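You operate a simulated robot arm through the tools that you are given. There is no shell and no other tool. Be economical: measure what you need, move in short steps, check, and stop when the job is done.

The job below is to be done with a simulated robot arm. You get a single attempt, and the scene is never put back.

Task
Chalk the clamped block teal, then swap it for the one with the blue top.
Fine: put the chalk back; the block with the purple top goes on the ribbed plate; clamp the new one, unchalked; the third block stays. Set down upright: teal chalk with blue band. A coat counts when it lies all over at full strength: go over it till it gets no stronger.
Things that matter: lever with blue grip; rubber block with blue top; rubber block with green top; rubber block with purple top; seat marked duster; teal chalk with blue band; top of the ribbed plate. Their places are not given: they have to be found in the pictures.

The check looks at the end state, three seconds after you hand in, the way a careful person would. Anything else that was tipped, shoved, dropped, spilled or broken makes it a failure.

Robot
A 7-joint arm with a two-finger parallel gripper, fixed in place. Base frame: the origin is at the foot of the arm, x ahead of it, y to its left, z up; the work surface is at about z = 800. Lengths are in mm, angles in degrees, forces in N, time in s.
With the tool pointing down near the work surface it reaches from about 240 to 680 mm from the base axis. Its first joint turns from -66.0 to 66.0 degrees. Payload 2.4 kg.
Tool frame: the origin (TCP) lies between the finger pads and is the grasp point; the fingertips stand 30 mm ahead of it; z points along the fingers, y is the line along which they close. Largest opening 94 mm; finger width 28, thickness 10; the body of the gripper, 50 by 96 mm, starts 55 mm behind the TCP.
Orientation is told as [roll, pitch, yaw] about the base's x, y, z axes, in that order, counted from this pose: with the fingers straight down and closing along the base's y, the tool's x points along the base's -x, its y along +y and its z along -z.

Tools
- The arm moves only by the tool servo_tool. Its argument "targets" is a list of rows, each a list of 7 numbers: the finger opening in mm, from 0 to 94, then the shift along the tool's x, y, z in mm, then the turn, a rotation vector about the tool's x, y, z in degrees. In form: [[claw, x, y, z, wx, wy, wz], ...]. A call has 1 to 20 rows; each row shifts and turns the commanded pose from where the row before left it, along the tool's axes as they then stand. Each row takes 0.2 s and may step no farther than 50 mm and 8.6 degrees from the row before; otherwise, or with a gripper value out of range, the whole call is refused. A pose out of reach is approached as far as the arm can. The call stops where the force on the tool passes 50 N (or 10 N more than at its start, if that is more) or the arm is blocked; 0.2 s more then pass. The fingers move at their own pace (about 153 mm/s each) and stop on an object; they squeeze with about 31 N. The grip force told is the motor's: it shows also when the fingers shut on nothing. Time passes only in rows, and 0.2 s behind the last, so rows that do not move let the fingers close. The reply holds the time, the measured pose of the TCP, the force on the tool along the base axes, the opening and the grip force, in the units named above and with some noise, with the torque about the TCP (base axes, N m) and any sound that the robot's microphone picked up, and new pictures: "views" is both (left out), scene, wrist or none.
- Cameras (640 x 400 px; columns grow to the right, rows downward): "scene" is fixed at [22.5, 467.3, 1437.4]; the picture's right is [-0.82, -0.58, 0.00], its down [-0.35, 0.50, -0.79] and it looks along [0.46, -0.65, -0.61] (base axes); focal length 320 px, centre (320, 200). "wrist" rides on the gripper at [76, 14, -103] in the tool frame; the picture's right is [-0.18, 0.98, 0.00], its down [-0.75, -0.14, -0.64] and it looks along [-0.63, -0.12, 0.77] (tool axes); focal length 243 px, centre (320, 200).
- pixel_to_xyz(camera, pixels): for up to 12 pixels [column, row] of the newest picture of that camera ("zoom" is the newest enlarged one), the place [x, y, z] in the base frame of the surface seen there, good to about 2 mm, but the place of the scene camera against the robot may be out by one fixed shift of up to 12 mm in any direction. It takes no simulated time.
- zoom(camera, box): a new picture of the part [left, top, right, bottom] of that camera's present view, enlarged. It takes no simulated time.
- close_job(): hands the job in; it is judged then, once.

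Go step by step. Measure first, check grasps and placings, and put right what went wrong. The budget is 80 turns and 200 pictures, counting those below and the enlarged ones. Unless the task says otherwise, let go and move clear before handing in, and close with one line.

The tools are called after "Emit:" as a command line: name --pt "numbers of a row" for each row, then --argument value for the rest, lists and objects as JSON in quotes. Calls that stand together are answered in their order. servo_tool: Moves the arm, as the interface text tells. Its arguments: {"type":"object","properties":{"targets":{"type":"array","items":{"type":"array","items":{"type":"number"}}},"views":{"type":"string","enum":["both","scene","wrist","none"]}},"required":["targets"]} The other tools are called the same way: pixel_to_xyz (camera, pixels) gives the place of the surface under pixels of a picture; zoom (camera, box) takes an enlarged picture of a part of a camera's view; close_job () hands the job in.

At the start:

```text
t: 0.0
position: [369.3, -36.9, 1208.2]
ee_rot: [0.0, 0.0, 0.0]
contact_force: [0.9, -0.6, 0.2]
ft_torque: [0.0, -0.03, 0.03]
grip_width: 93.8
gripper_force: 0.1
```

scene: 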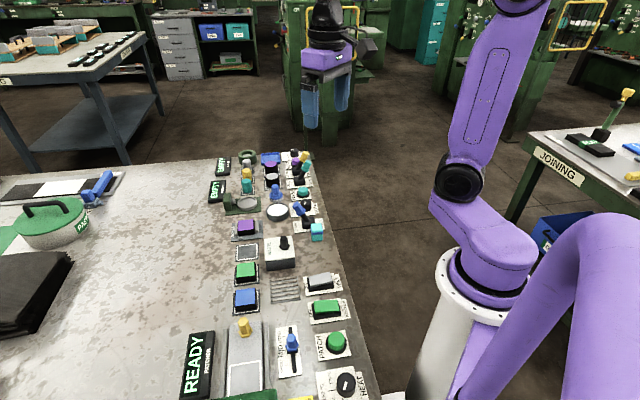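
wrist: 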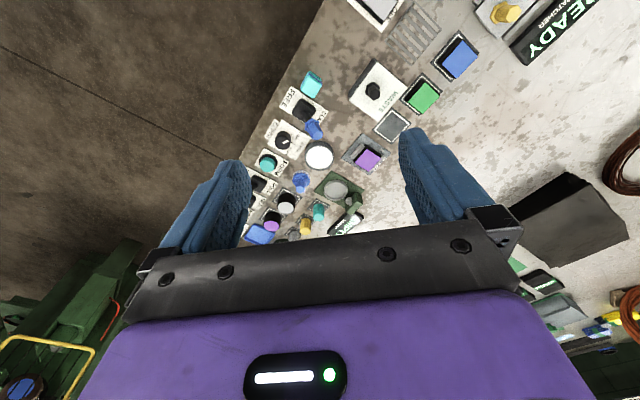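

The scene shows the bench with blocks near (246,228), (246,270), (246,300) and chalk-like items around (275,190). I'll zoom in to identify them.

Emit:
zoom --camera "scene" --box '[200, 140, 340, 228]'

Emit:
zoom --camera "scene" --box '[200, 210, 360, 310]'

Emit:
zoom --camera "scene" --box '[160, 290, 340, 400]'

Emit:
zoom --camera "wrist" --box '[230, 60, 430, 250]'

```text
4.55 times, centred on (270, 184) of scene
```

zoom: 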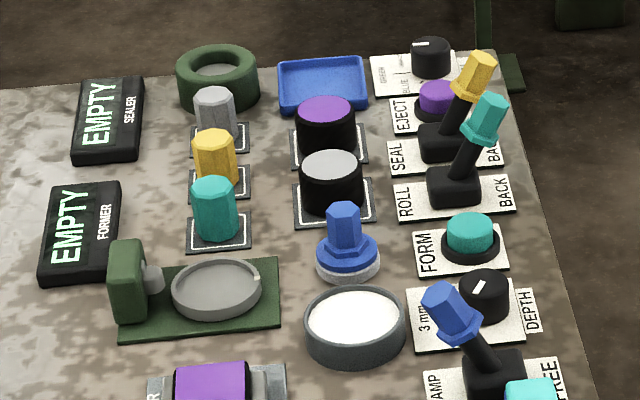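

```text
4.00 times, centred on (280, 260) of scene
```

zoom: 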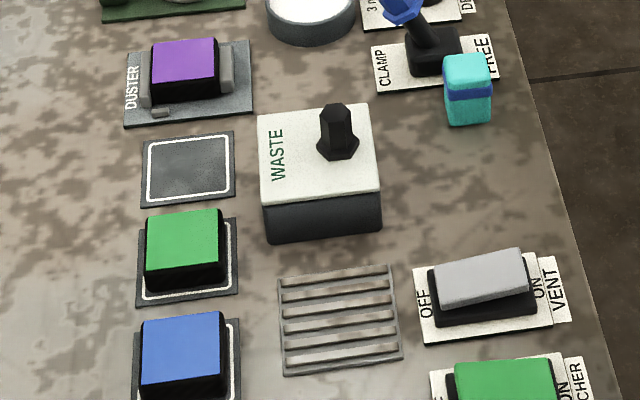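

```text
3.56 times, centred on (250, 345) of scene
```

zoom: 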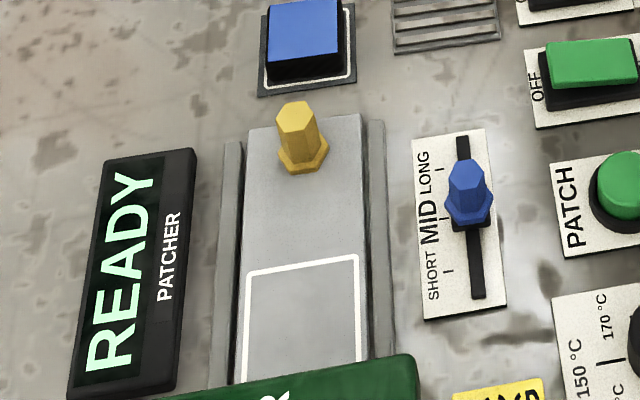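

```text
2.11 times, centred on (330, 155) of wrist
```

zoom: 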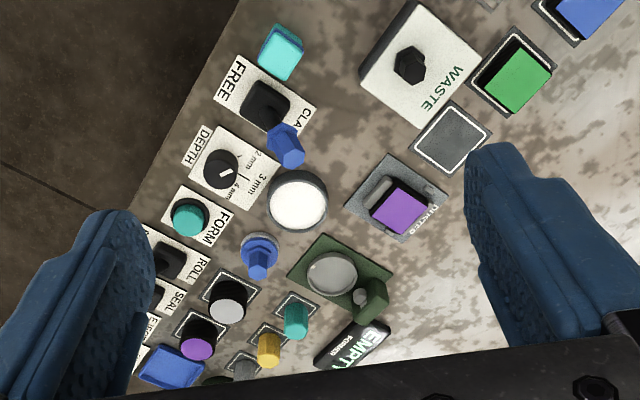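

The clamped block is purple-topped (wrist 368,158); the blue lever is at (315,129), leaning to CLAMP; the teal chalk with blue band stands at (312,84), ribbed plate at about (413,33). I'll measure with the wrist camera and cross-check with scene.

Emit:
pixel_to_xyz --camera "wrist" --pixels '[[368, 159], [460, 57], [423, 96], [315, 129], [302, 110], [312, 80], [311, 92], [413, 33], [373, 92], [390, 125], [385, 148], [345, 160]]'

Emit:
pixel_to_xyz --camera "scene" --pixels '[[246, 226], [246, 297], [246, 269], [298, 208], [309, 223], [317, 226], [317, 237], [285, 288], [284, 243], [247, 252], [233, 228], [256, 229]]'

```text
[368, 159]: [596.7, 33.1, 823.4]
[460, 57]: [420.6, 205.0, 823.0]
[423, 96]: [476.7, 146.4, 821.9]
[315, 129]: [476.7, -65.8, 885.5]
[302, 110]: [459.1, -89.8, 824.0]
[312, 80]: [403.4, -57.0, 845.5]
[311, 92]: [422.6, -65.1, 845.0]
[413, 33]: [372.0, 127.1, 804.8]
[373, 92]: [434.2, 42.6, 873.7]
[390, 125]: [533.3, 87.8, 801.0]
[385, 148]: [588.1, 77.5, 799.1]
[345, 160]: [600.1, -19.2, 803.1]
```

```text
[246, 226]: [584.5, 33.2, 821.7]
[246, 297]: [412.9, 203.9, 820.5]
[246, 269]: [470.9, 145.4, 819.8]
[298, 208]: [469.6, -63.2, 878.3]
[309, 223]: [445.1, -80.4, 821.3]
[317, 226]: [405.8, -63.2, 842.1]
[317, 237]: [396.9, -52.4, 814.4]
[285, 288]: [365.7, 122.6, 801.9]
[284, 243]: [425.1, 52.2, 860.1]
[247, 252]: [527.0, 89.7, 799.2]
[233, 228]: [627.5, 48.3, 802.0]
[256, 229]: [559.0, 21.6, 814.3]
```

Wrist and scene agree except for a scene shift (~6–12 mm in x). The console is turned 45°: I'll yaw the tool 45° so tool x runs along the row of blocks, and descend for a closer look.

Emit:
servo_tool --pt "94 0 0 25 0 0 7.5" --pt "94 0 0 25 0 0 7.5" --pt "94 0 0 25 0 0 7.5" --pt "94 0 0 25 0 0 7.5" --pt "94 0 0 25 0 0 7.5" --pt "94 0 0 25 0 0 7.5" --pt "94 0 0 0 0 0 0"

```text
t: 1.6
position: [370.1, -36.1, 1060.1]
ee_rot: [0.0, 0.1, -45.1]
contact_force: [0.5, 0.7, -0.2]
ft_torque: [0.0, 0.0, 0.0]
grip_width: 93.9
gripper_force: 0.1
```

scene: 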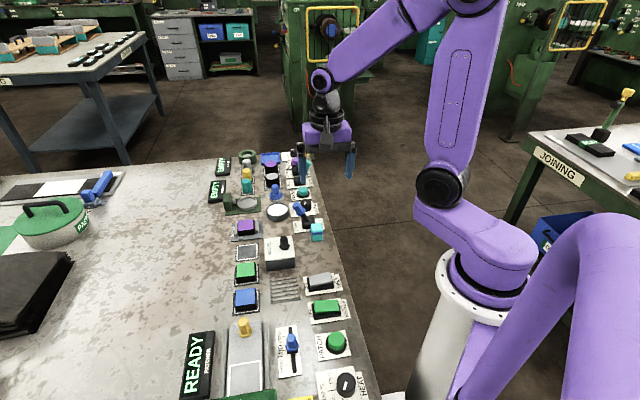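
wrist: 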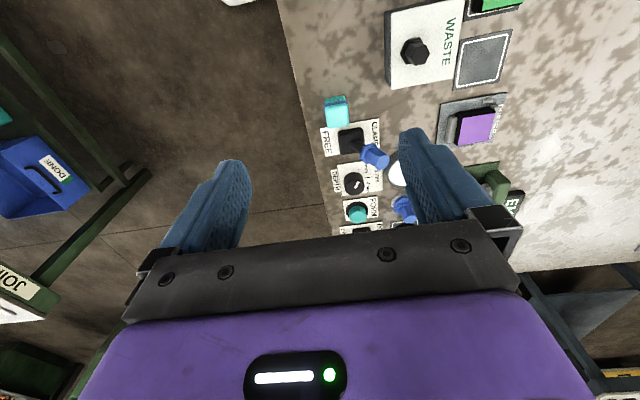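

The view is now aligned with the console. I'll zoom on the chalk, lever and duster seat.

Emit:
zoom --camera "wrist" --box '[310, 70, 420, 180]'

Emit:
zoom --camera "wrist" --box '[420, 80, 530, 160]'

Emit:
pixel_to_xyz --camera "wrist" --pixels '[[328, 99], [344, 98], [346, 104], [328, 107], [337, 119], [365, 147], [384, 152], [375, 165], [350, 140], [475, 125], [415, 50], [482, 60]]'

```text
3.64 times, centred on (365, 125) of wrist
```

zoom: 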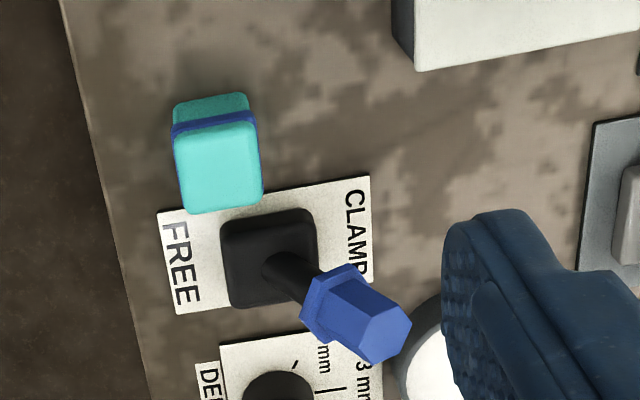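

```text
5.00 times, centred on (475, 120) of wrist
```

zoom: 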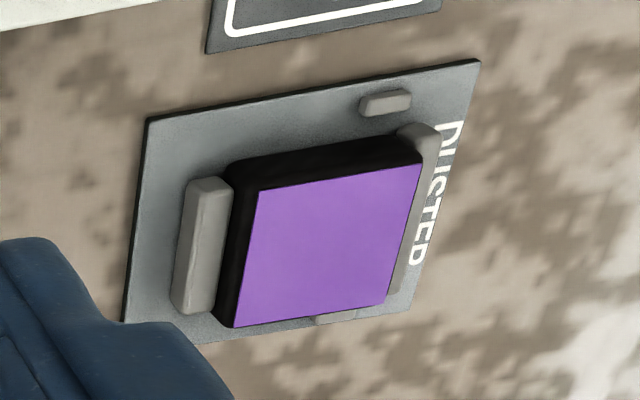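

```text
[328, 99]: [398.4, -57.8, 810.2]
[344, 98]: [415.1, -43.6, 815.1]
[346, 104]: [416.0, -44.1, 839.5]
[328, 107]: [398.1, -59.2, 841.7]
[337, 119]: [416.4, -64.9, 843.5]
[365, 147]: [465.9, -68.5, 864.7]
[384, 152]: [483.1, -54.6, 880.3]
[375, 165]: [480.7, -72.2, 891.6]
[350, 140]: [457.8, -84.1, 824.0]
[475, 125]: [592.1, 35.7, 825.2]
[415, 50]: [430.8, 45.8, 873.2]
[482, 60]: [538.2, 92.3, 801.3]
```

Chalk is about 24×24 mm, top at z≈843, centre about (415,-60). I'll move above it for a closer measurement.

Emit:
servo_tool --pt "94 -25 7 0 0 0 0" --pt "94 -24 7 0 0 0 0" --pt "94 0 0 45 0 0 0" --pt "94 0 0 45 0 0 0" --pt "94 0 0 0 0 0 0" --views "wrist"

```text
t: 2.8
position: [413.1, -60.4, 969.5]
ee_rot: [0.0, 0.0, -45.1]
contact_force: [0.3, -0.2, 0.1]
ft_torque: [0.01, 0.02, 0.0]
grip_width: 94.2
gripper_force: 0.1
```

wrist: 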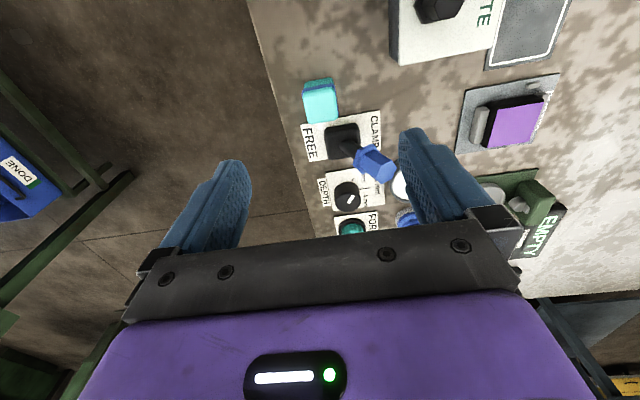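

The chalk is at (321,100). Zooming to measure its corners and angle.

Emit:
zoom --camera "wrist" --box '[280, 60, 376, 120]'

Emit:
zoom --camera "wrist" --box '[288, 70, 352, 130]'

```text
6.67 times, centred on (328, 90) of wrist
```

zoom: 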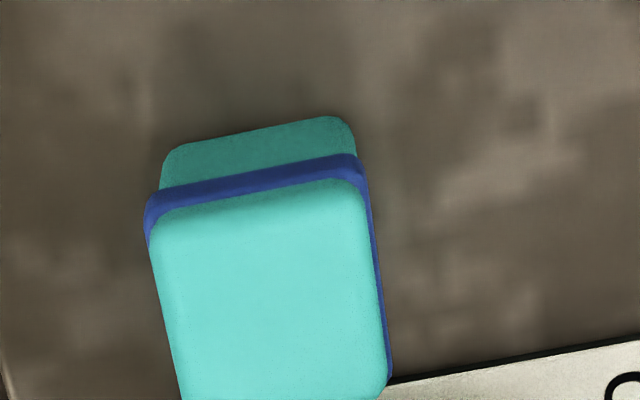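

```text
6.67 times, centred on (320, 100) of wrist
```

zoom: 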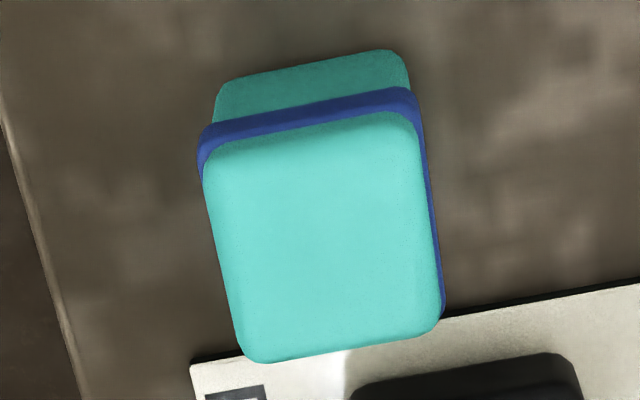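

Emit:
pixel_to_xyz --camera "zoom" --pixels '[[218, 160], [408, 128], [432, 315], [250, 350], [325, 240], [215, 205], [238, 330], [265, 355], [415, 332], [300, 78], [385, 60], [300, 120]]'

Emit:
pixel_to_xyz --camera "wrist" --pixels '[[490, 112], [546, 103], [541, 141], [488, 147], [516, 123], [312, 143], [372, 137], [361, 150], [394, 158], [378, 178], [370, 161], [344, 138]]'

```text
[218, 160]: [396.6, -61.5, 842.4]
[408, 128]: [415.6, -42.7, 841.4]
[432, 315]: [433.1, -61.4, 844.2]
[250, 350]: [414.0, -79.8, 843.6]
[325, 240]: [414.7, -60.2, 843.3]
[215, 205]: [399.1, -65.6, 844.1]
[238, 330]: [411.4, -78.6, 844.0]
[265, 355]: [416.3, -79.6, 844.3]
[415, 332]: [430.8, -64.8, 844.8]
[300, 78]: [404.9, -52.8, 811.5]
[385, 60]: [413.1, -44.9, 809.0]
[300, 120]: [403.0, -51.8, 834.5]
```

```text
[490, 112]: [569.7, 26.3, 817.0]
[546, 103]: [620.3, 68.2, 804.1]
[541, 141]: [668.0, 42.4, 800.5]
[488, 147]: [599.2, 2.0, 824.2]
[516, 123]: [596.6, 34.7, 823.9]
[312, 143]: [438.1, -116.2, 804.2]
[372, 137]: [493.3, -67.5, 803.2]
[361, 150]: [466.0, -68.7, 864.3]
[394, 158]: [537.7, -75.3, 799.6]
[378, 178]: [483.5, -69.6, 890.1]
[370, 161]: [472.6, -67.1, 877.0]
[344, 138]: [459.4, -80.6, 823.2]
```

Chalk centre is (414.7,-61), square to the tool, 26 mm wide, 800–844 tall with the band near the top. I'll grasp the upper part with the TCP at z≈846 so ~15 mm of chalk sticks out below the tips.

Emit:
servo_tool --pt "64 -1.7 0.6 30 0 0 0" --pt "64 0 0 40 0 0 0" --pt "64 0 0 35 0 0 0" --pt "64 0 0 19 0 0 0" --pt "64 0 0 0 0 0 0" --views "wrist"

```text
t: 4.0
position: [415.6, -61.7, 843.7]
ee_rot: [0.0, 0.0, -45.1]
contact_force: [0.3, -0.4, 0.3]
ft_torque: [0.02, 0.01, 0.01]
grip_width: 63.9
gripper_force: 0.0
```

wrist: 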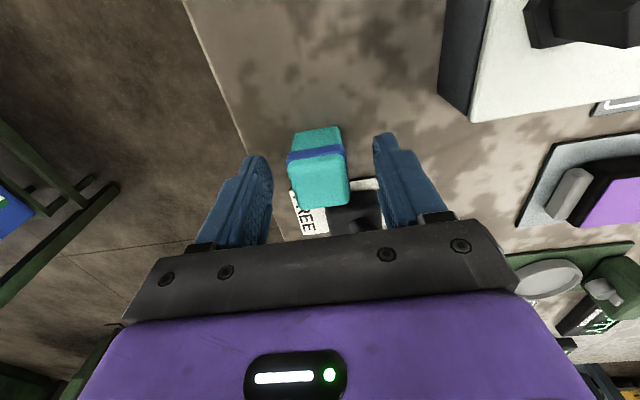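

The chalk sits between the fingers, tips at about z=814. I'll close on it.

Emit:
servo_tool --pt "10 0 0 0 0 0 0" --pt "10 0 0 0 0 0 0" --pt "10 0 0 0 0 0 0" --views "wrist"

Emit:
servo_tool --pt "10 0 0 -20 0 0 0" --pt "10 0 0 -40 0 0 0" --pt "10 0 0 -40 0 0 0" --pt "10 0 0 0 0 0 0"

```text
t: 4.8
position: [415.6, -61.7, 842.1]
ee_rot: [0.0, 0.0, -45.0]
contact_force: [0.4, 0.1, -0.5]
ft_torque: [-0.02, 0.01, -0.01]
grip_width: 33.5
gripper_force: 31.2
```

wrist: 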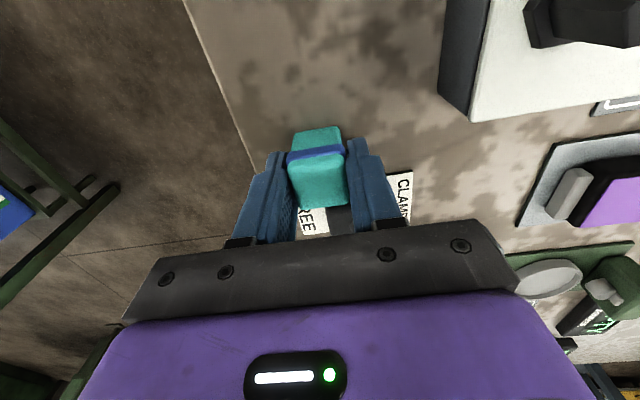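

```text
t: 5.8
position: [413.9, -60.5, 944.4]
ee_rot: [-0.1, 0.0, -45.0]
contact_force: [-0.5, 0.4, -0.6]
ft_torque: [-0.02, -0.01, -0.02]
grip_width: 33.9
gripper_force: 30.9
```

scene: 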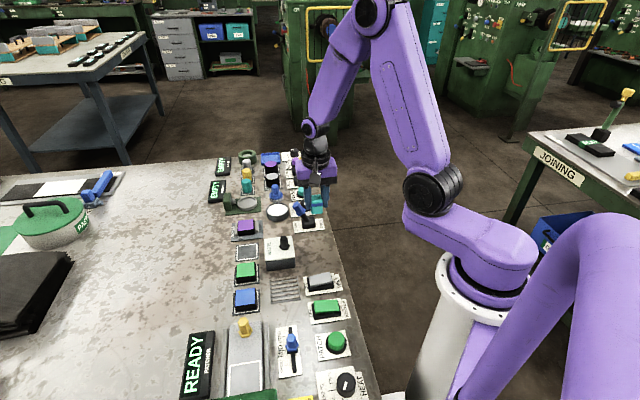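
wrist: 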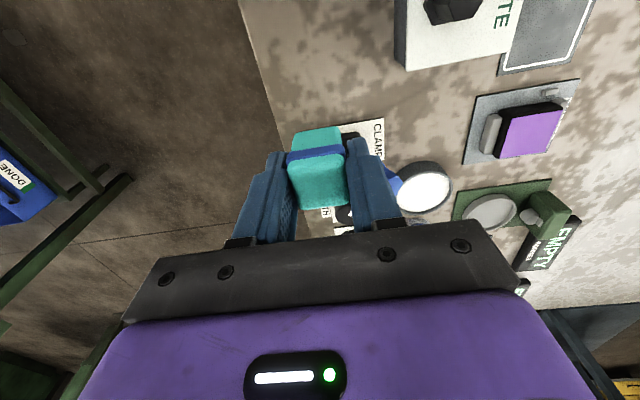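

The chalk is held (33.9 mm, 31 N). Now I'll measure the block top and jaws.

Emit:
zoom --camera "wrist" --box '[460, 75, 588, 170]'

```text
4.21 times, centred on (524, 122) of wrist
```

zoom: 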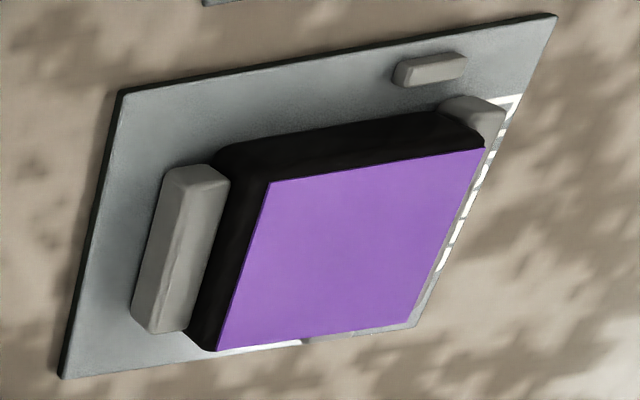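

Emit:
pixel_to_xyz --camera "zoom" --pixels '[[273, 187], [478, 154], [408, 318], [224, 344], [345, 250], [200, 175], [150, 320], [180, 250], [440, 68], [90, 250], [330, 60], [470, 105]]'

```text
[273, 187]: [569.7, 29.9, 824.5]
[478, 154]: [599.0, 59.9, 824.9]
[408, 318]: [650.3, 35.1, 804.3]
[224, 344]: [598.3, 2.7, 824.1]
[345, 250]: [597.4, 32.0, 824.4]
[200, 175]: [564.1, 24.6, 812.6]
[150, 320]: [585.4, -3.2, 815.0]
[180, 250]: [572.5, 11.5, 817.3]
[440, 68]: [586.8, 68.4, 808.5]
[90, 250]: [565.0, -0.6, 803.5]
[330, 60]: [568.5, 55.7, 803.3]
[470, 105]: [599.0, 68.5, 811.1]
```

Block top: centre (598.5,31.3), ~42 mm square, z=824.5; jaws are at ~817, so the chalk clears them. I'll carry the chalk above the block.

Emit:
servo_tool --pt "10 0 0 -25 0 0 0" --pt "10 0 48 0 0 0 0" --pt "10 0 49 0 0 0 0" --pt "10 0 49 0 0 0 0" --pt "10 -20 49 0 0 0 0" --pt "10 -45.6 0.4 0 0 0 0" --pt "10 0 0 40 0 0 0" --pt "10 0 0 30 0 0 0" --pt "10 0 0 20 0 0 0" --pt "10 0 0 0 0 0 0"

```text
refused: row 5 steps farther than a row can; nothing moved
```

Emit:
servo_tool --pt "10 0 0 -25 0 0 0" --pt "10 0 48 0 0 0 0" --pt "10 0 49 0 0 0 0" --pt "10 0 49 0 0 0 0" --pt "10 0 49 0 0 0 0" --pt "10 -33 0.4 0 0 0 0" --pt "10 -32.6 0 0 0 0 0" --pt "10 0 0 40 0 0 0" --pt "10 0 0 30 0 0 0" --pt "10 0 0 15 0 0 0" --pt "10 0 0 0 0 0 0"

```text
t: 8.2
position: [602.0, 30.8, 883.8]
ee_rot: [0.0, -0.1, -44.9]
contact_force: [-1.0, 0.2, -1.4]
ft_torque: [0.0, 0.03, -0.02]
grip_width: 33.7
gripper_force: 30.9
```

scene: 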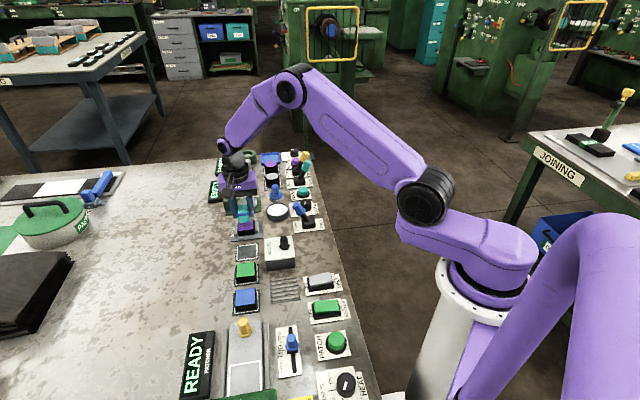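
wrist: 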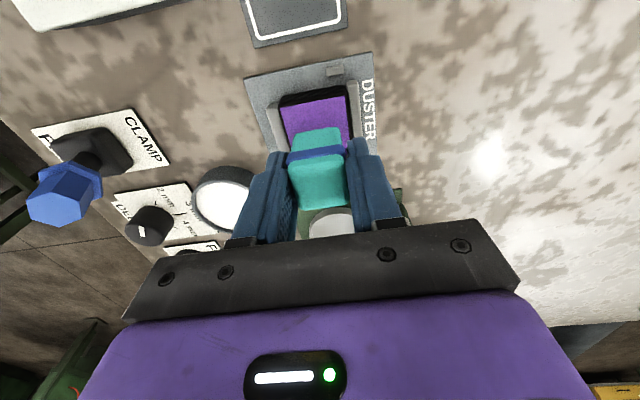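

TCP is 3.5 mm off in x, at z=883.8; chalk bottom should touch at TCP z≈866. I'll correct and descend gently.

Emit:
servo_tool --pt "10 2.8 -2.1 6 0 0 0" --pt "10 0 0 6 0 0 0" --pt "10 0 0 2 0 0 0" --pt "10 0 0 1 0 0 0" --pt "10 0 0 0 0 0 0" --views "wrist"

```text
t: 9.4
position: [596.8, 32.3, 868.5]
ee_rot: [0.0, 0.0, -45.0]
contact_force: [1.0, 0.2, -1.6]
ft_torque: [0.01, 0.0, 0.01]
grip_width: 33.8
gripper_force: 31.7
```

wrist: 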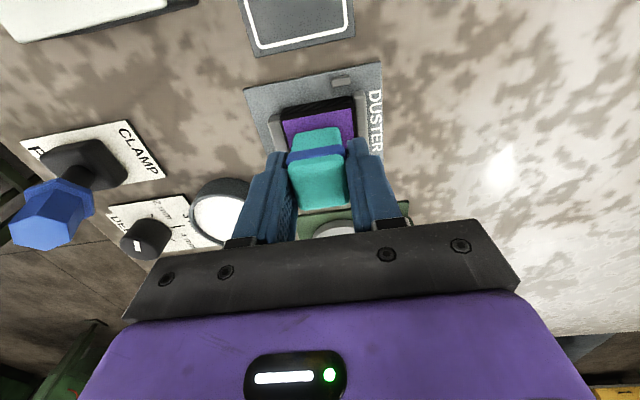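

No contact yet at z=868.5. I'll go down in 1 mm steps.

Emit:
servo_tool --pt "10 -2 0.5 1 0 0 0" --pt "10 0 0 1 0 0 0" --pt "10 0 0 0 0 0 0" --views "none"

Emit:
servo_tool --pt "10 0 0 1 0 0 0" --pt "10 0 0 0 0 0 0" --views "none"

Emit:
servo_tool --pt "10 0 0 1 0 0 0" --pt "10 0 0 0 0 0 0" --views "none"

```text
t: 10.2
position: [598.9, 29.2, 866.6]
ee_rot: [0.1, -0.1, -45.0]
contact_force: [0.5, -0.7, -0.2]
ft_torque: [0.01, -0.02, 0.0]
grip_width: 33.8
gripper_force: 30.7
```

```text
t: 10.8
position: [599.3, 28.8, 867.2]
ee_rot: [0.1, -0.1, -45.0]
contact_force: [-0.2, 2.0, 7.0]
ft_torque: [0.06, 0.05, 0.02]
grip_width: 33.6
gripper_force: 31.4
```

```text
t: 11.4
position: [599.9, 28.4, 866.2]
ee_rot: [0.2, -0.1, -45.1]
contact_force: [-7.1, 3.4, 25.9]
ft_torque: [0.18, 0.31, -0.02]
grip_width: 33.9
gripper_force: 31.4
```

Contact at about z=866.5; it's stiff (26 N now). I'll ease back to ~12 N and rub a raster covering ±10 mm both ways.

Emit:
servo_tool --pt "10 0 0 -0.6 0 0 0" --pt "10 0 6 0 0 0 0" --pt "10 0 5 0 0 0 0" --pt "10 6 0 0 0 0 0" --pt "10 6 0 0 0 0 0" --pt "10 0 -7 0 0 0 0" --pt "10 0 -7 0 0 0 0" --pt "10 0 -6 0 0 0 0" --pt "10 -7 0 0 0 0 0" --pt "10 0 7 0 0 0 0" --pt "10 0 7 0 0 0 0" --pt "10 0 6 0 0 0 0" --pt "10 -7 0 0 0 0 0" --pt "10 0 -7 0 0 0 0" --pt "10 0 -7 0 0 0 0" --pt "10 0 -6 0 0 0 0" --pt "10 -6 0 0 0 0 0" --pt "10 0 7 0 0 0 0" --pt "10 0 7 0 0 0 0" --pt "10 0 6 0 0 0 0" --views "wrist"

```text
t: 15.6
position: [611.0, 31.8, 865.6]
ee_rot: [0.0, 0.0, -45.1]
contact_force: [0.9, 0.6, -0.8]
ft_torque: [0.0, 0.0, -0.02]
grip_width: 33.4
gripper_force: 31.0
```

wrist: 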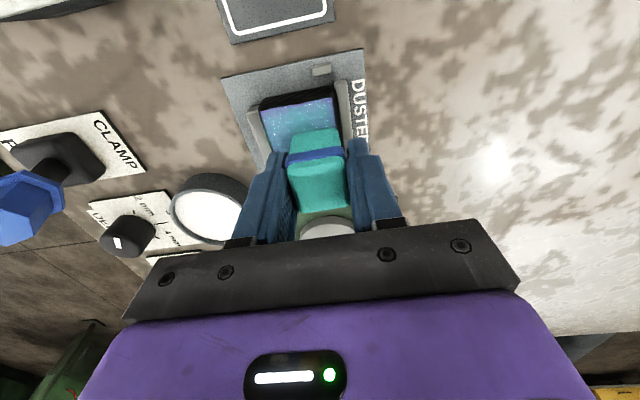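

A teal coat is appearing, but contact was light at the end (force ~0). I'll press 0.8 mm and read the force.

Emit:
servo_tool --pt "10 0 0 0.8 0 0 0" --pt "10 0 0 0 0 0 0" --views "none"

Emit:
zoom --camera "wrist" --box '[240, 70, 380, 170]'

```text
t: 16.2
position: [611.4, 31.5, 864.6]
ee_rot: [0.0, 0.0, -45.0]
contact_force: [0.1, 0.5, 0.4]
ft_torque: [0.02, 0.02, 0.02]
grip_width: 33.7
gripper_force: 31.2
```

```text
4.00 times, centred on (310, 120) of wrist
```

zoom: 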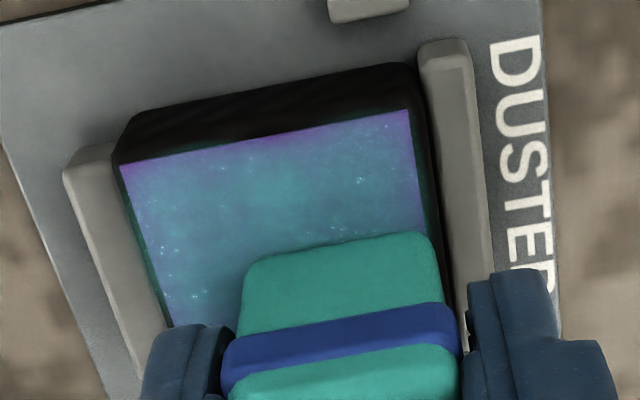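

Partial coat; edge at +a is thin. The chalk has shifted a bit in the grip; I'll lower till contact again.

Emit:
servo_tool --pt "10 0 0 0.7 0 0 0" --pt "10 0 0 0 0 0 0" --views "none"

Emit:
servo_tool --pt "10 0 0 0.5 0 0 0" --pt "10 0 0 0 0 0 0" --views "none"

```text
t: 16.8
position: [611.4, 31.2, 865.1]
ee_rot: [0.0, -0.1, -44.9]
contact_force: [-3.2, 0.2, 7.9]
ft_torque: [0.11, 0.04, 0.06]
grip_width: 33.4
gripper_force: 30.9
```

```text
t: 17.4
position: [612.8, 30.0, 864.8]
ee_rot: [0.1, -0.1, -45.1]
contact_force: [-4.2, 0.8, 15.5]
ft_torque: [0.22, 0.06, 0.04]
grip_width: 33.6
gripper_force: 30.3
```

15 N now. Rubbing a raster from the -a side to a=+12.

Emit:
servo_tool --pt "10 0 2 0 0 0 0" --pt "10 0 -8 0 0 0 0" --pt "10 0 -8 0 0 0 0" --pt "10 0 -7 0 0 0 0" --pt "10 7 0 0 0 0 0" --pt "10 0 8 0 0 0 0" --pt "10 0 8 0 0 0 0" --pt "10 0 7 0 0 0 0" --pt "10 8 0 0 0 0 0" --pt "10 0 -8 0 0 0 0" --pt "10 0 -8 0 0 0 0" --pt "10 0 -7 0 0 0 0" --pt "10 8 0 0 0 0 0" --pt "10 0 8 0 0 0 0" --pt "10 0 8 0 0 0 0" --pt "10 0 7 0 0 0 0" --views "none"

```text
t: 20.8
position: [597.0, 49.0, 863.1]
ee_rot: [0.0, 0.0, -45.1]
contact_force: [0.4, -0.4, 0.2]
ft_torque: [0.03, 0.02, 0.01]
grip_width: 33.6
gripper_force: 31.2
```

Force is again zero at the end (z=863.1). I'll look at how the chalk sits.

Emit:
servo_tool --pt "10 0 0 -20 0 0 0" --pt "10 0 0 -20 0 0 0" --pt "10 0 0 0 0 0 0"

Emit:
zoom --camera "wrist" --box '[240, 80, 400, 180]'

Emit:
zoom --camera "scene" --box '[208, 178, 288, 248]'

```text
t: 21.6
position: [597.7, 49.9, 902.9]
ee_rot: [0.0, 0.0, -45.0]
contact_force: [0.2, 0.1, -0.7]
ft_torque: [0.03, 0.01, 0.01]
grip_width: 33.6
gripper_force: 31.3
```

scene: 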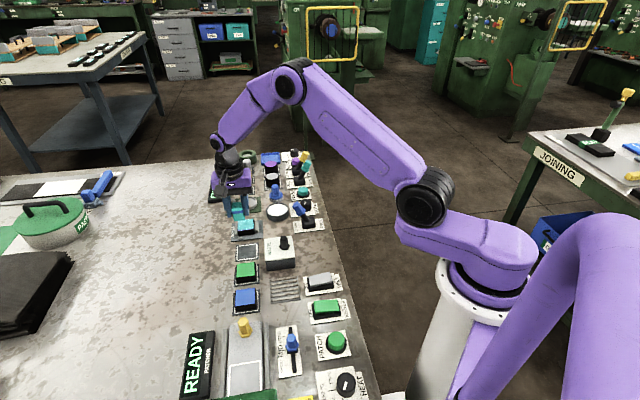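
wrist: 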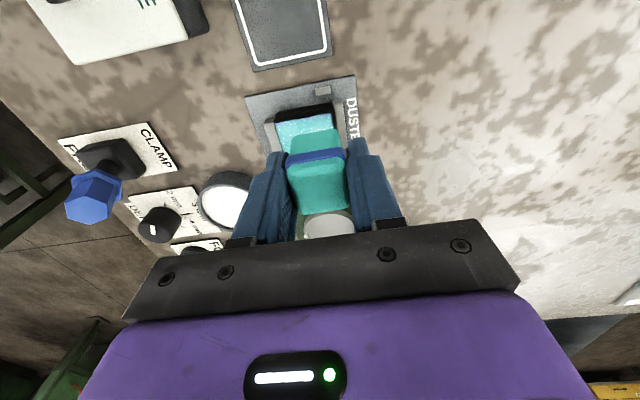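

```text
4.00 times, centred on (320, 130) of wrist
```

zoom: 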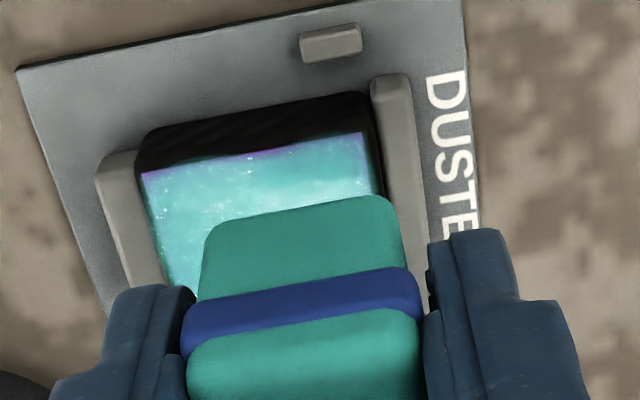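

```text
5.71 times, centred on (248, 213) of scene
```

zoom: 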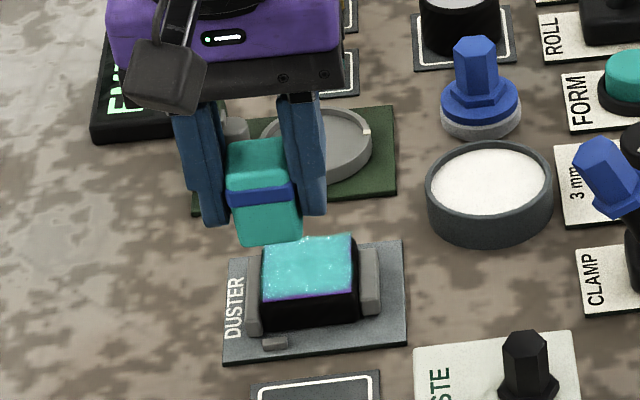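

The coat is nearly full; a thin purple rim remains at the +a edge. I'll go back down and rub again, covering that edge.

Emit:
servo_tool --pt "10 0 -2 20 0 0 0" --pt "10 0 0 19 0 0 0" --pt "10 0 0 1.5 0 0 0" --pt "10 0 0 0 0 0 0" --views "none"

Emit:
servo_tool --pt "10 0 0 0.7 0 0 0" --pt "10 0 0 0 0 0 0" --views "none"

```text
t: 22.6
position: [596.7, 48.2, 863.1]
ee_rot: [0.1, 0.0, -45.0]
contact_force: [-0.1, -0.9, 4.4]
ft_torque: [0.02, -0.03, 0.0]
grip_width: 33.8
gripper_force: 30.9
```

```text
t: 23.2
position: [597.5, 48.5, 863.2]
ee_rot: [0.1, -0.1, -45.0]
contact_force: [-1.1, 0.5, 11.8]
ft_torque: [0.07, -0.1, 0.03]
grip_width: 33.7
gripper_force: 31.3
```

12 N. Raster with a slight downward creep to keep pressure.

Emit:
servo_tool --pt "10 0 -8 0.1 0 0 0" --pt "10 0 -8 0.1 0 0 0" --pt "10 0 -7 0.1 0 0 0" --pt "10 -2 0 0 0 0 0" --pt "10 0 8 0.1 0 0 0" --pt "10 0 8 0.1 0 0 0" --pt "10 0 7 0.1 0 0 0" --pt "10 -7 0 0 0 0 0" --pt "10 0 -8 0.1 0 0 0" --pt "10 0 -8 0.1 0 0 0" --pt "10 0 -7 0.1 0 0 0" --pt "10 -8 0 0 0 0 0" --pt "10 0 8 0.1 0 0 0" --pt "10 0 8 0.1 0 0 0" --pt "10 0 7 0.1 0 0 0" --pt "10 -8 0 0 0 0 0" --pt "10 0 -8 0.1 0 0 0" --pt "10 0 -8 0.1 0 0 0" --pt "10 0 -7 0.1 0 0 0" --views "none"

Emit:
servo_tool --pt "10 0 0 -20 0 0 0" --pt "10 0 -40 0 0 0 0" --pt "10 0 -35 0 0 0 0" --pt "10 0 0 0 0 0 0"

Emit:
zoom --camera "scene" --box '[222, 204, 270, 246]'

Emit:
zoom --camera "wrist" --box '[350, 60, 510, 180]'

```text
t: 27.2
position: [597.9, 14.8, 861.8]
ee_rot: [0.1, 0.0, -45.1]
contact_force: [3.2, 4.0, 7.2]
ft_torque: [0.18, -0.26, 0.06]
grip_width: 33.5
gripper_force: 30.6
```

```text
t: 28.2
position: [544.8, -38.2, 878.4]
ee_rot: [0.0, 0.0, -45.1]
contact_force: [0.3, -0.8, 1.3]
ft_torque: [-0.04, -0.03, -0.03]
grip_width: 33.2
gripper_force: 30.7
```

scene: 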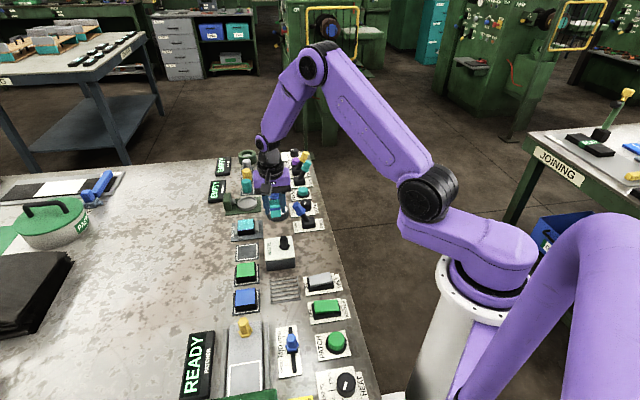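
wrist: 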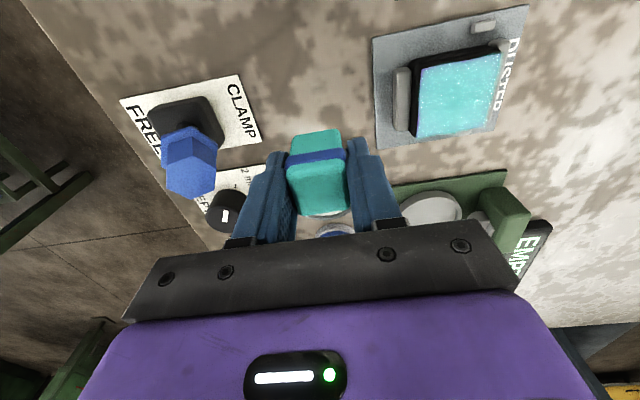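

```text
9.52 times, centred on (246, 225) of scene
```

zoom: 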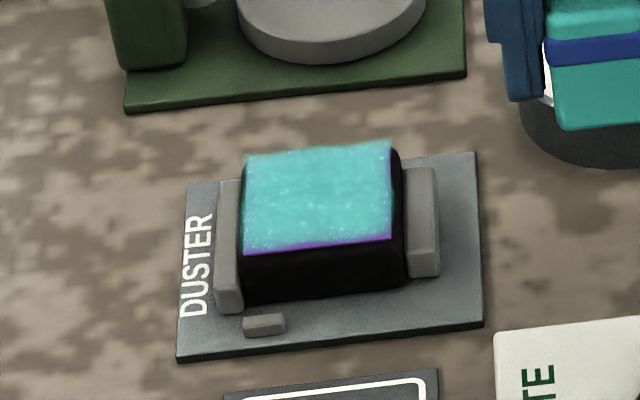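

```text
3.33 times, centred on (430, 120) of wrist
```

zoom: 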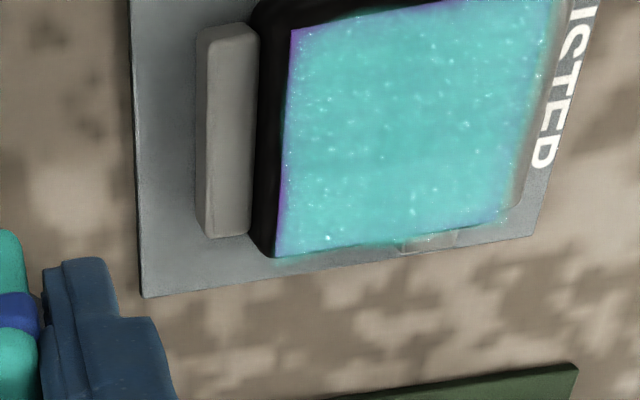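

Good, but thin purple rims remain at the +a and -b edges. I'll return and rub around the perimeter further out.

Emit:
servo_tool --pt "10 0 40 0 0 0 0" --pt "10 0 32 0 0 0 0" --pt "10 0 0 12 0 0 0" --pt "10 0 0 3.5 0 0 0" --pt "10 0 0 0 0 0 0" --views "none"

Emit:
servo_tool --pt "10 0 0 0.8 0 0 0" --pt "10 0 0 0 0 0 0" --views "none"

```text
t: 29.4
position: [595.0, 12.1, 866.5]
ee_rot: [0.0, 0.0, -45.0]
contact_force: [0.8, -0.1, -0.4]
ft_torque: [0.0, 0.01, -0.02]
grip_width: 33.6
gripper_force: 31.4
```

```text
t: 30.0
position: [596.1, 10.8, 864.3]
ee_rot: [0.1, 0.0, -45.0]
contact_force: [1.1, -0.4, -0.7]
ft_torque: [-0.02, 0.02, -0.01]
grip_width: 33.4
gripper_force: 30.3
```

Emit:
servo_tool --pt "10 0 0 1 0 0 0" --pt "10 0 0 0.5 0 0 0" --pt "10 0 0 0 0 0 0" --views "none"

Emit:
servo_tool --pt "10 0 0 0.7 0 0 0" --pt "10 0 0 0 0 0 0" --views "none"

```text
t: 30.8
position: [596.5, 12.2, 862.3]
ee_rot: [0.0, -0.1, -45.0]
contact_force: [0.0, -0.2, -0.7]
ft_torque: [0.01, 0.02, 0.0]
grip_width: 33.5
gripper_force: 30.6
```

```text
t: 31.4
position: [594.8, 12.1, 863.1]
ee_rot: [0.0, 0.0, -45.1]
contact_force: [-0.1, 0.2, -1.2]
ft_torque: [0.03, 0.01, 0.01]
grip_width: 33.6
gripper_force: 30.6
```

Still no contact; lowering a little more.

Emit:
servo_tool --pt "10 0 0 0.8 0 0 0" --pt "10 0 0 0 0 0 0" --views "none"

Emit:
servo_tool --pt "10 0 0 0.5 0 0 0" --pt "10 0 0 0 0 0 0" --views "none"

```text
t: 32.0
position: [594.7, 12.5, 862.8]
ee_rot: [0.0, 0.0, -44.9]
contact_force: [-1.4, -0.5, 2.6]
ft_torque: [0.02, 0.01, -0.02]
grip_width: 33.5
gripper_force: 31.4
```

```text
t: 32.6
position: [596.7, 11.8, 862.2]
ee_rot: [0.0, 0.0, -45.0]
contact_force: [-0.1, 1.0, 5.2]
ft_torque: [0.03, -0.04, 0.0]
grip_width: 33.4
gripper_force: 30.3
```

5 N contact at a≈-11, b≈-15. Perimeter plus inner pass.

Emit:
servo_tool --pt "10 0 0 0.4 0 0 0" --pt "10 9 0 0.1 0 0 0" --pt "10 9 0 0.1 0 0 0" --pt "10 9 0 0.1 0 0 0" --pt "10 -9 0 0.1 0 0 0" --pt "10 -9 0 0.1 0 0 0" --pt "10 9 0 0.1 0 0 0" --pt "10 9 0 0 0 0 0" --pt "10 0 9 0.1 0 0 0" --pt "10 0 10 0.1 0 0 0" --pt "10 0 10 0.1 0 0 0" --pt "10 0 -9 0.1 0 0 0" --pt "10 0 -9 0.1 0 0 0" --pt "10 0 9 0.1 0 0 0" --pt "10 0 9 0.1 0 0 0" --pt "10 -9 0 0.1 0 0 0" --pt "10 -9 0 0.1 0 0 0" --pt "10 -9 0 0.1 0 0 0" --pt "10 0 -9 0.1 0 0 0" --pt "10 0 -9 0.1 0 0 0" --views "none"

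Emit:
servo_tool --pt "10 0 -9 0 0 0 0" --pt "10 7 0 0.1 0 0 0" --pt "10 0 9 0.1 0 0 0" --pt "10 0 9 0.1 0 0 0" --pt "10 0 7 0.1 0 0 0" --pt "10 8 0 0.1 0 0 0" --pt "10 0 -9 0.1 0 0 0" --pt "10 0 -9 0.1 0 0 0" --pt "10 0 -7 0.1 0 0 0" --pt "10 7 0 0.1 0 0 0" --pt "10 0 9 0.1 0 0 0" --pt "10 0 9 0.1 0 0 0" --pt "10 0 7 0.1 0 0 0" --pt "10 0 0 0 0 0 0" --views "none"

Emit:
servo_tool --pt "10 0 0 -22 0 0 0" --pt "10 0 -49 0 0 0 0" --pt "10 0 -47 0 0 0 0" --pt "10 -20 0 -20 0 0 0" --pt "10 0 0 0 0 0 0"

Emit:
zoom --camera "scene" --box '[222, 204, 270, 246]'

Emit:
zoom --camera "wrist" --box '[350, 20, 510, 140]'

```text
t: 36.8
position: [604.0, 19.0, 860.6]
ee_rot: [0.1, -0.1, -44.9]
contact_force: [3.7, 1.9, 5.5]
ft_torque: [0.1, -0.23, -0.01]
grip_width: 33.4
gripper_force: 31.0
```

```text
t: 39.8
position: [598.3, 47.7, 859.6]
ee_rot: [-0.1, 0.0, -44.9]
contact_force: [-4.7, -5.6, 8.0]
ft_torque: [-0.15, 0.0, -0.08]
grip_width: 33.6
gripper_force: 30.9
```

```text
t: 41.0
position: [547.7, -34.7, 900.9]
ee_rot: [0.1, 0.1, -44.9]
contact_force: [0.0, -0.6, -0.5]
ft_torque: [0.01, 0.02, -0.01]
grip_width: 33.8
gripper_force: 30.7
```

scene: 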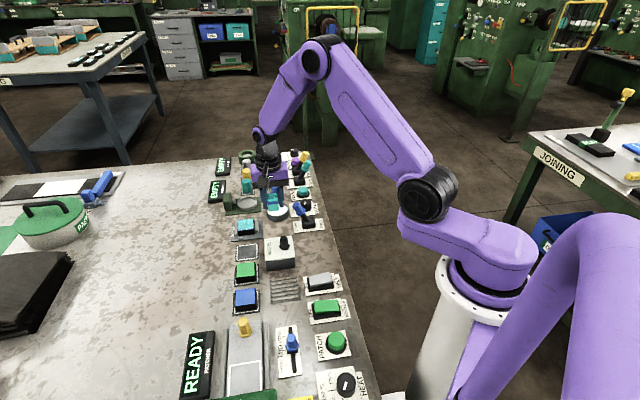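
wrist: 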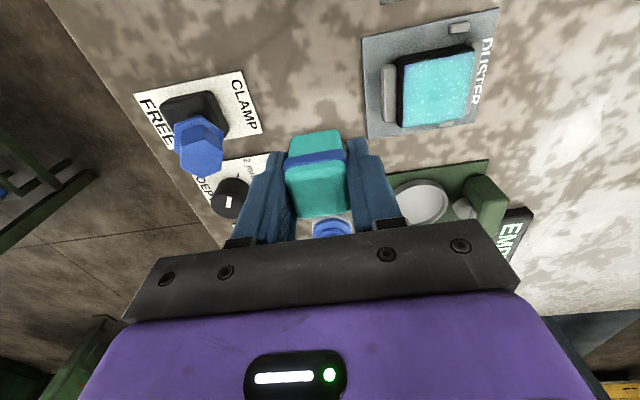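

```text
9.52 times, centred on (246, 225) of scene
```

zoom: 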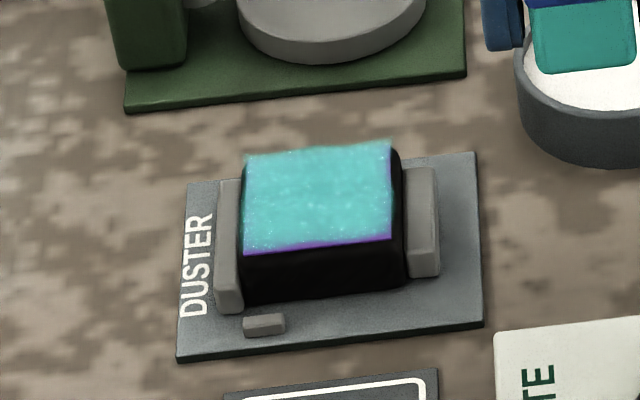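

```text
3.33 times, centred on (430, 80) of wrist
```

zoom: 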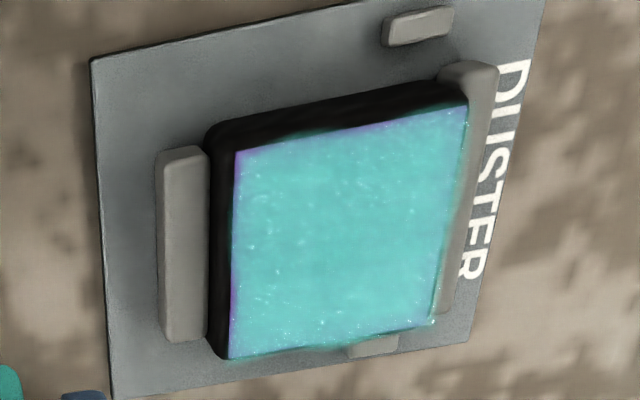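

The coat looks full; the thin purple line at near edges could be parallax of the coat layer. I'll look from straight above and from the +b side to check.

Emit:
servo_tool --pt "10 0 0 -30 0 0 0" --pt "10 -15 40 0 0 0 0" --pt "10 -15 41 0 0 0 0" --pt "10 -14 41 0 0 0 0" --pt "10 0 0 0 0 0 0" --views "wrist"

```text
t: 42.2
position: [664.9, 19.6, 931.5]
ee_rot: [-0.2, 0.0, -45.0]
contact_force: [0.1, 0.4, -0.2]
ft_torque: [0.0, -0.01, 0.01]
grip_width: 33.4
gripper_force: 31.4
```

wrist: 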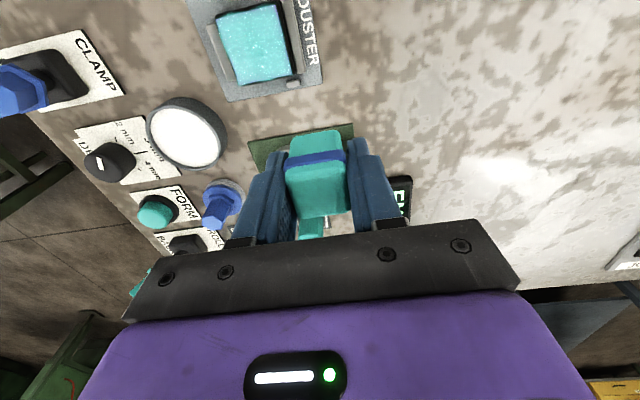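

Emit:
zoom --camera "wrist" --box '[205, 0, 305, 90]'

```text
4.44 times, centred on (255, 45) of wrist
```

zoom: 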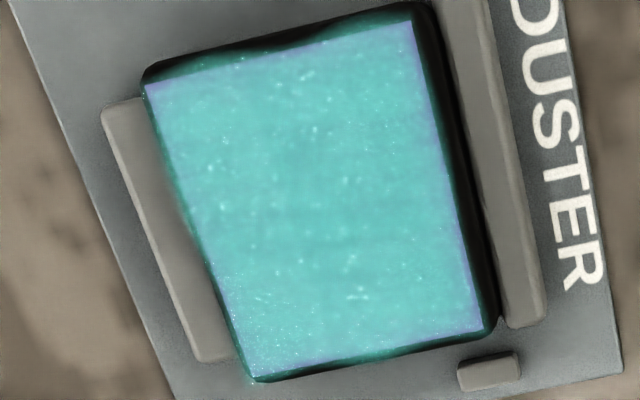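

From here the coat lies full over the top, edges only slightly lavender. I'll do one more confirming pass with edges included, then compare.

Emit:
servo_tool --pt "10 21.6 -26 0 0 0 0" --pt "10 21.6 -25.7 0 0 0 0" --pt "10 0 0 35 0 0 0" --pt "10 0 0 31 0 0 0" --pt "10 0 0 4 0 0 0" --pt "10 0 0 0 0 0 0" --views "none"

Emit:
servo_tool --pt "10 0 0 1 0 0 0" --pt "10 0 0 0 0 0 0" --views "none"

```text
t: 43.6
position: [596.4, 12.5, 858.5]
ee_rot: [-0.1, 0.0, -45.1]
contact_force: [0.1, 0.0, -1.1]
ft_torque: [0.0, -0.04, 0.01]
grip_width: 33.7
gripper_force: 31.0
```

```text
t: 44.2
position: [596.2, 12.5, 859.3]
ee_rot: [0.0, 0.0, -45.0]
contact_force: [0.1, 0.5, -1.3]
ft_torque: [0.01, 0.0, 0.03]
grip_width: 33.5
gripper_force: 31.7
```

Chalk now protrudes only ~5 mm below the tips, so I'll press gently.

Emit:
servo_tool --pt "10 0 0 0.8 0 0 0" --pt "10 0 0 0 0 0 0" --views "none"

```text
t: 44.8
position: [596.7, 12.4, 858.4]
ee_rot: [0.0, -0.1, -45.0]
contact_force: [-2.7, -1.2, 8.5]
ft_torque: [-0.05, -0.03, -0.01]
grip_width: 33.6
gripper_force: 31.3
```

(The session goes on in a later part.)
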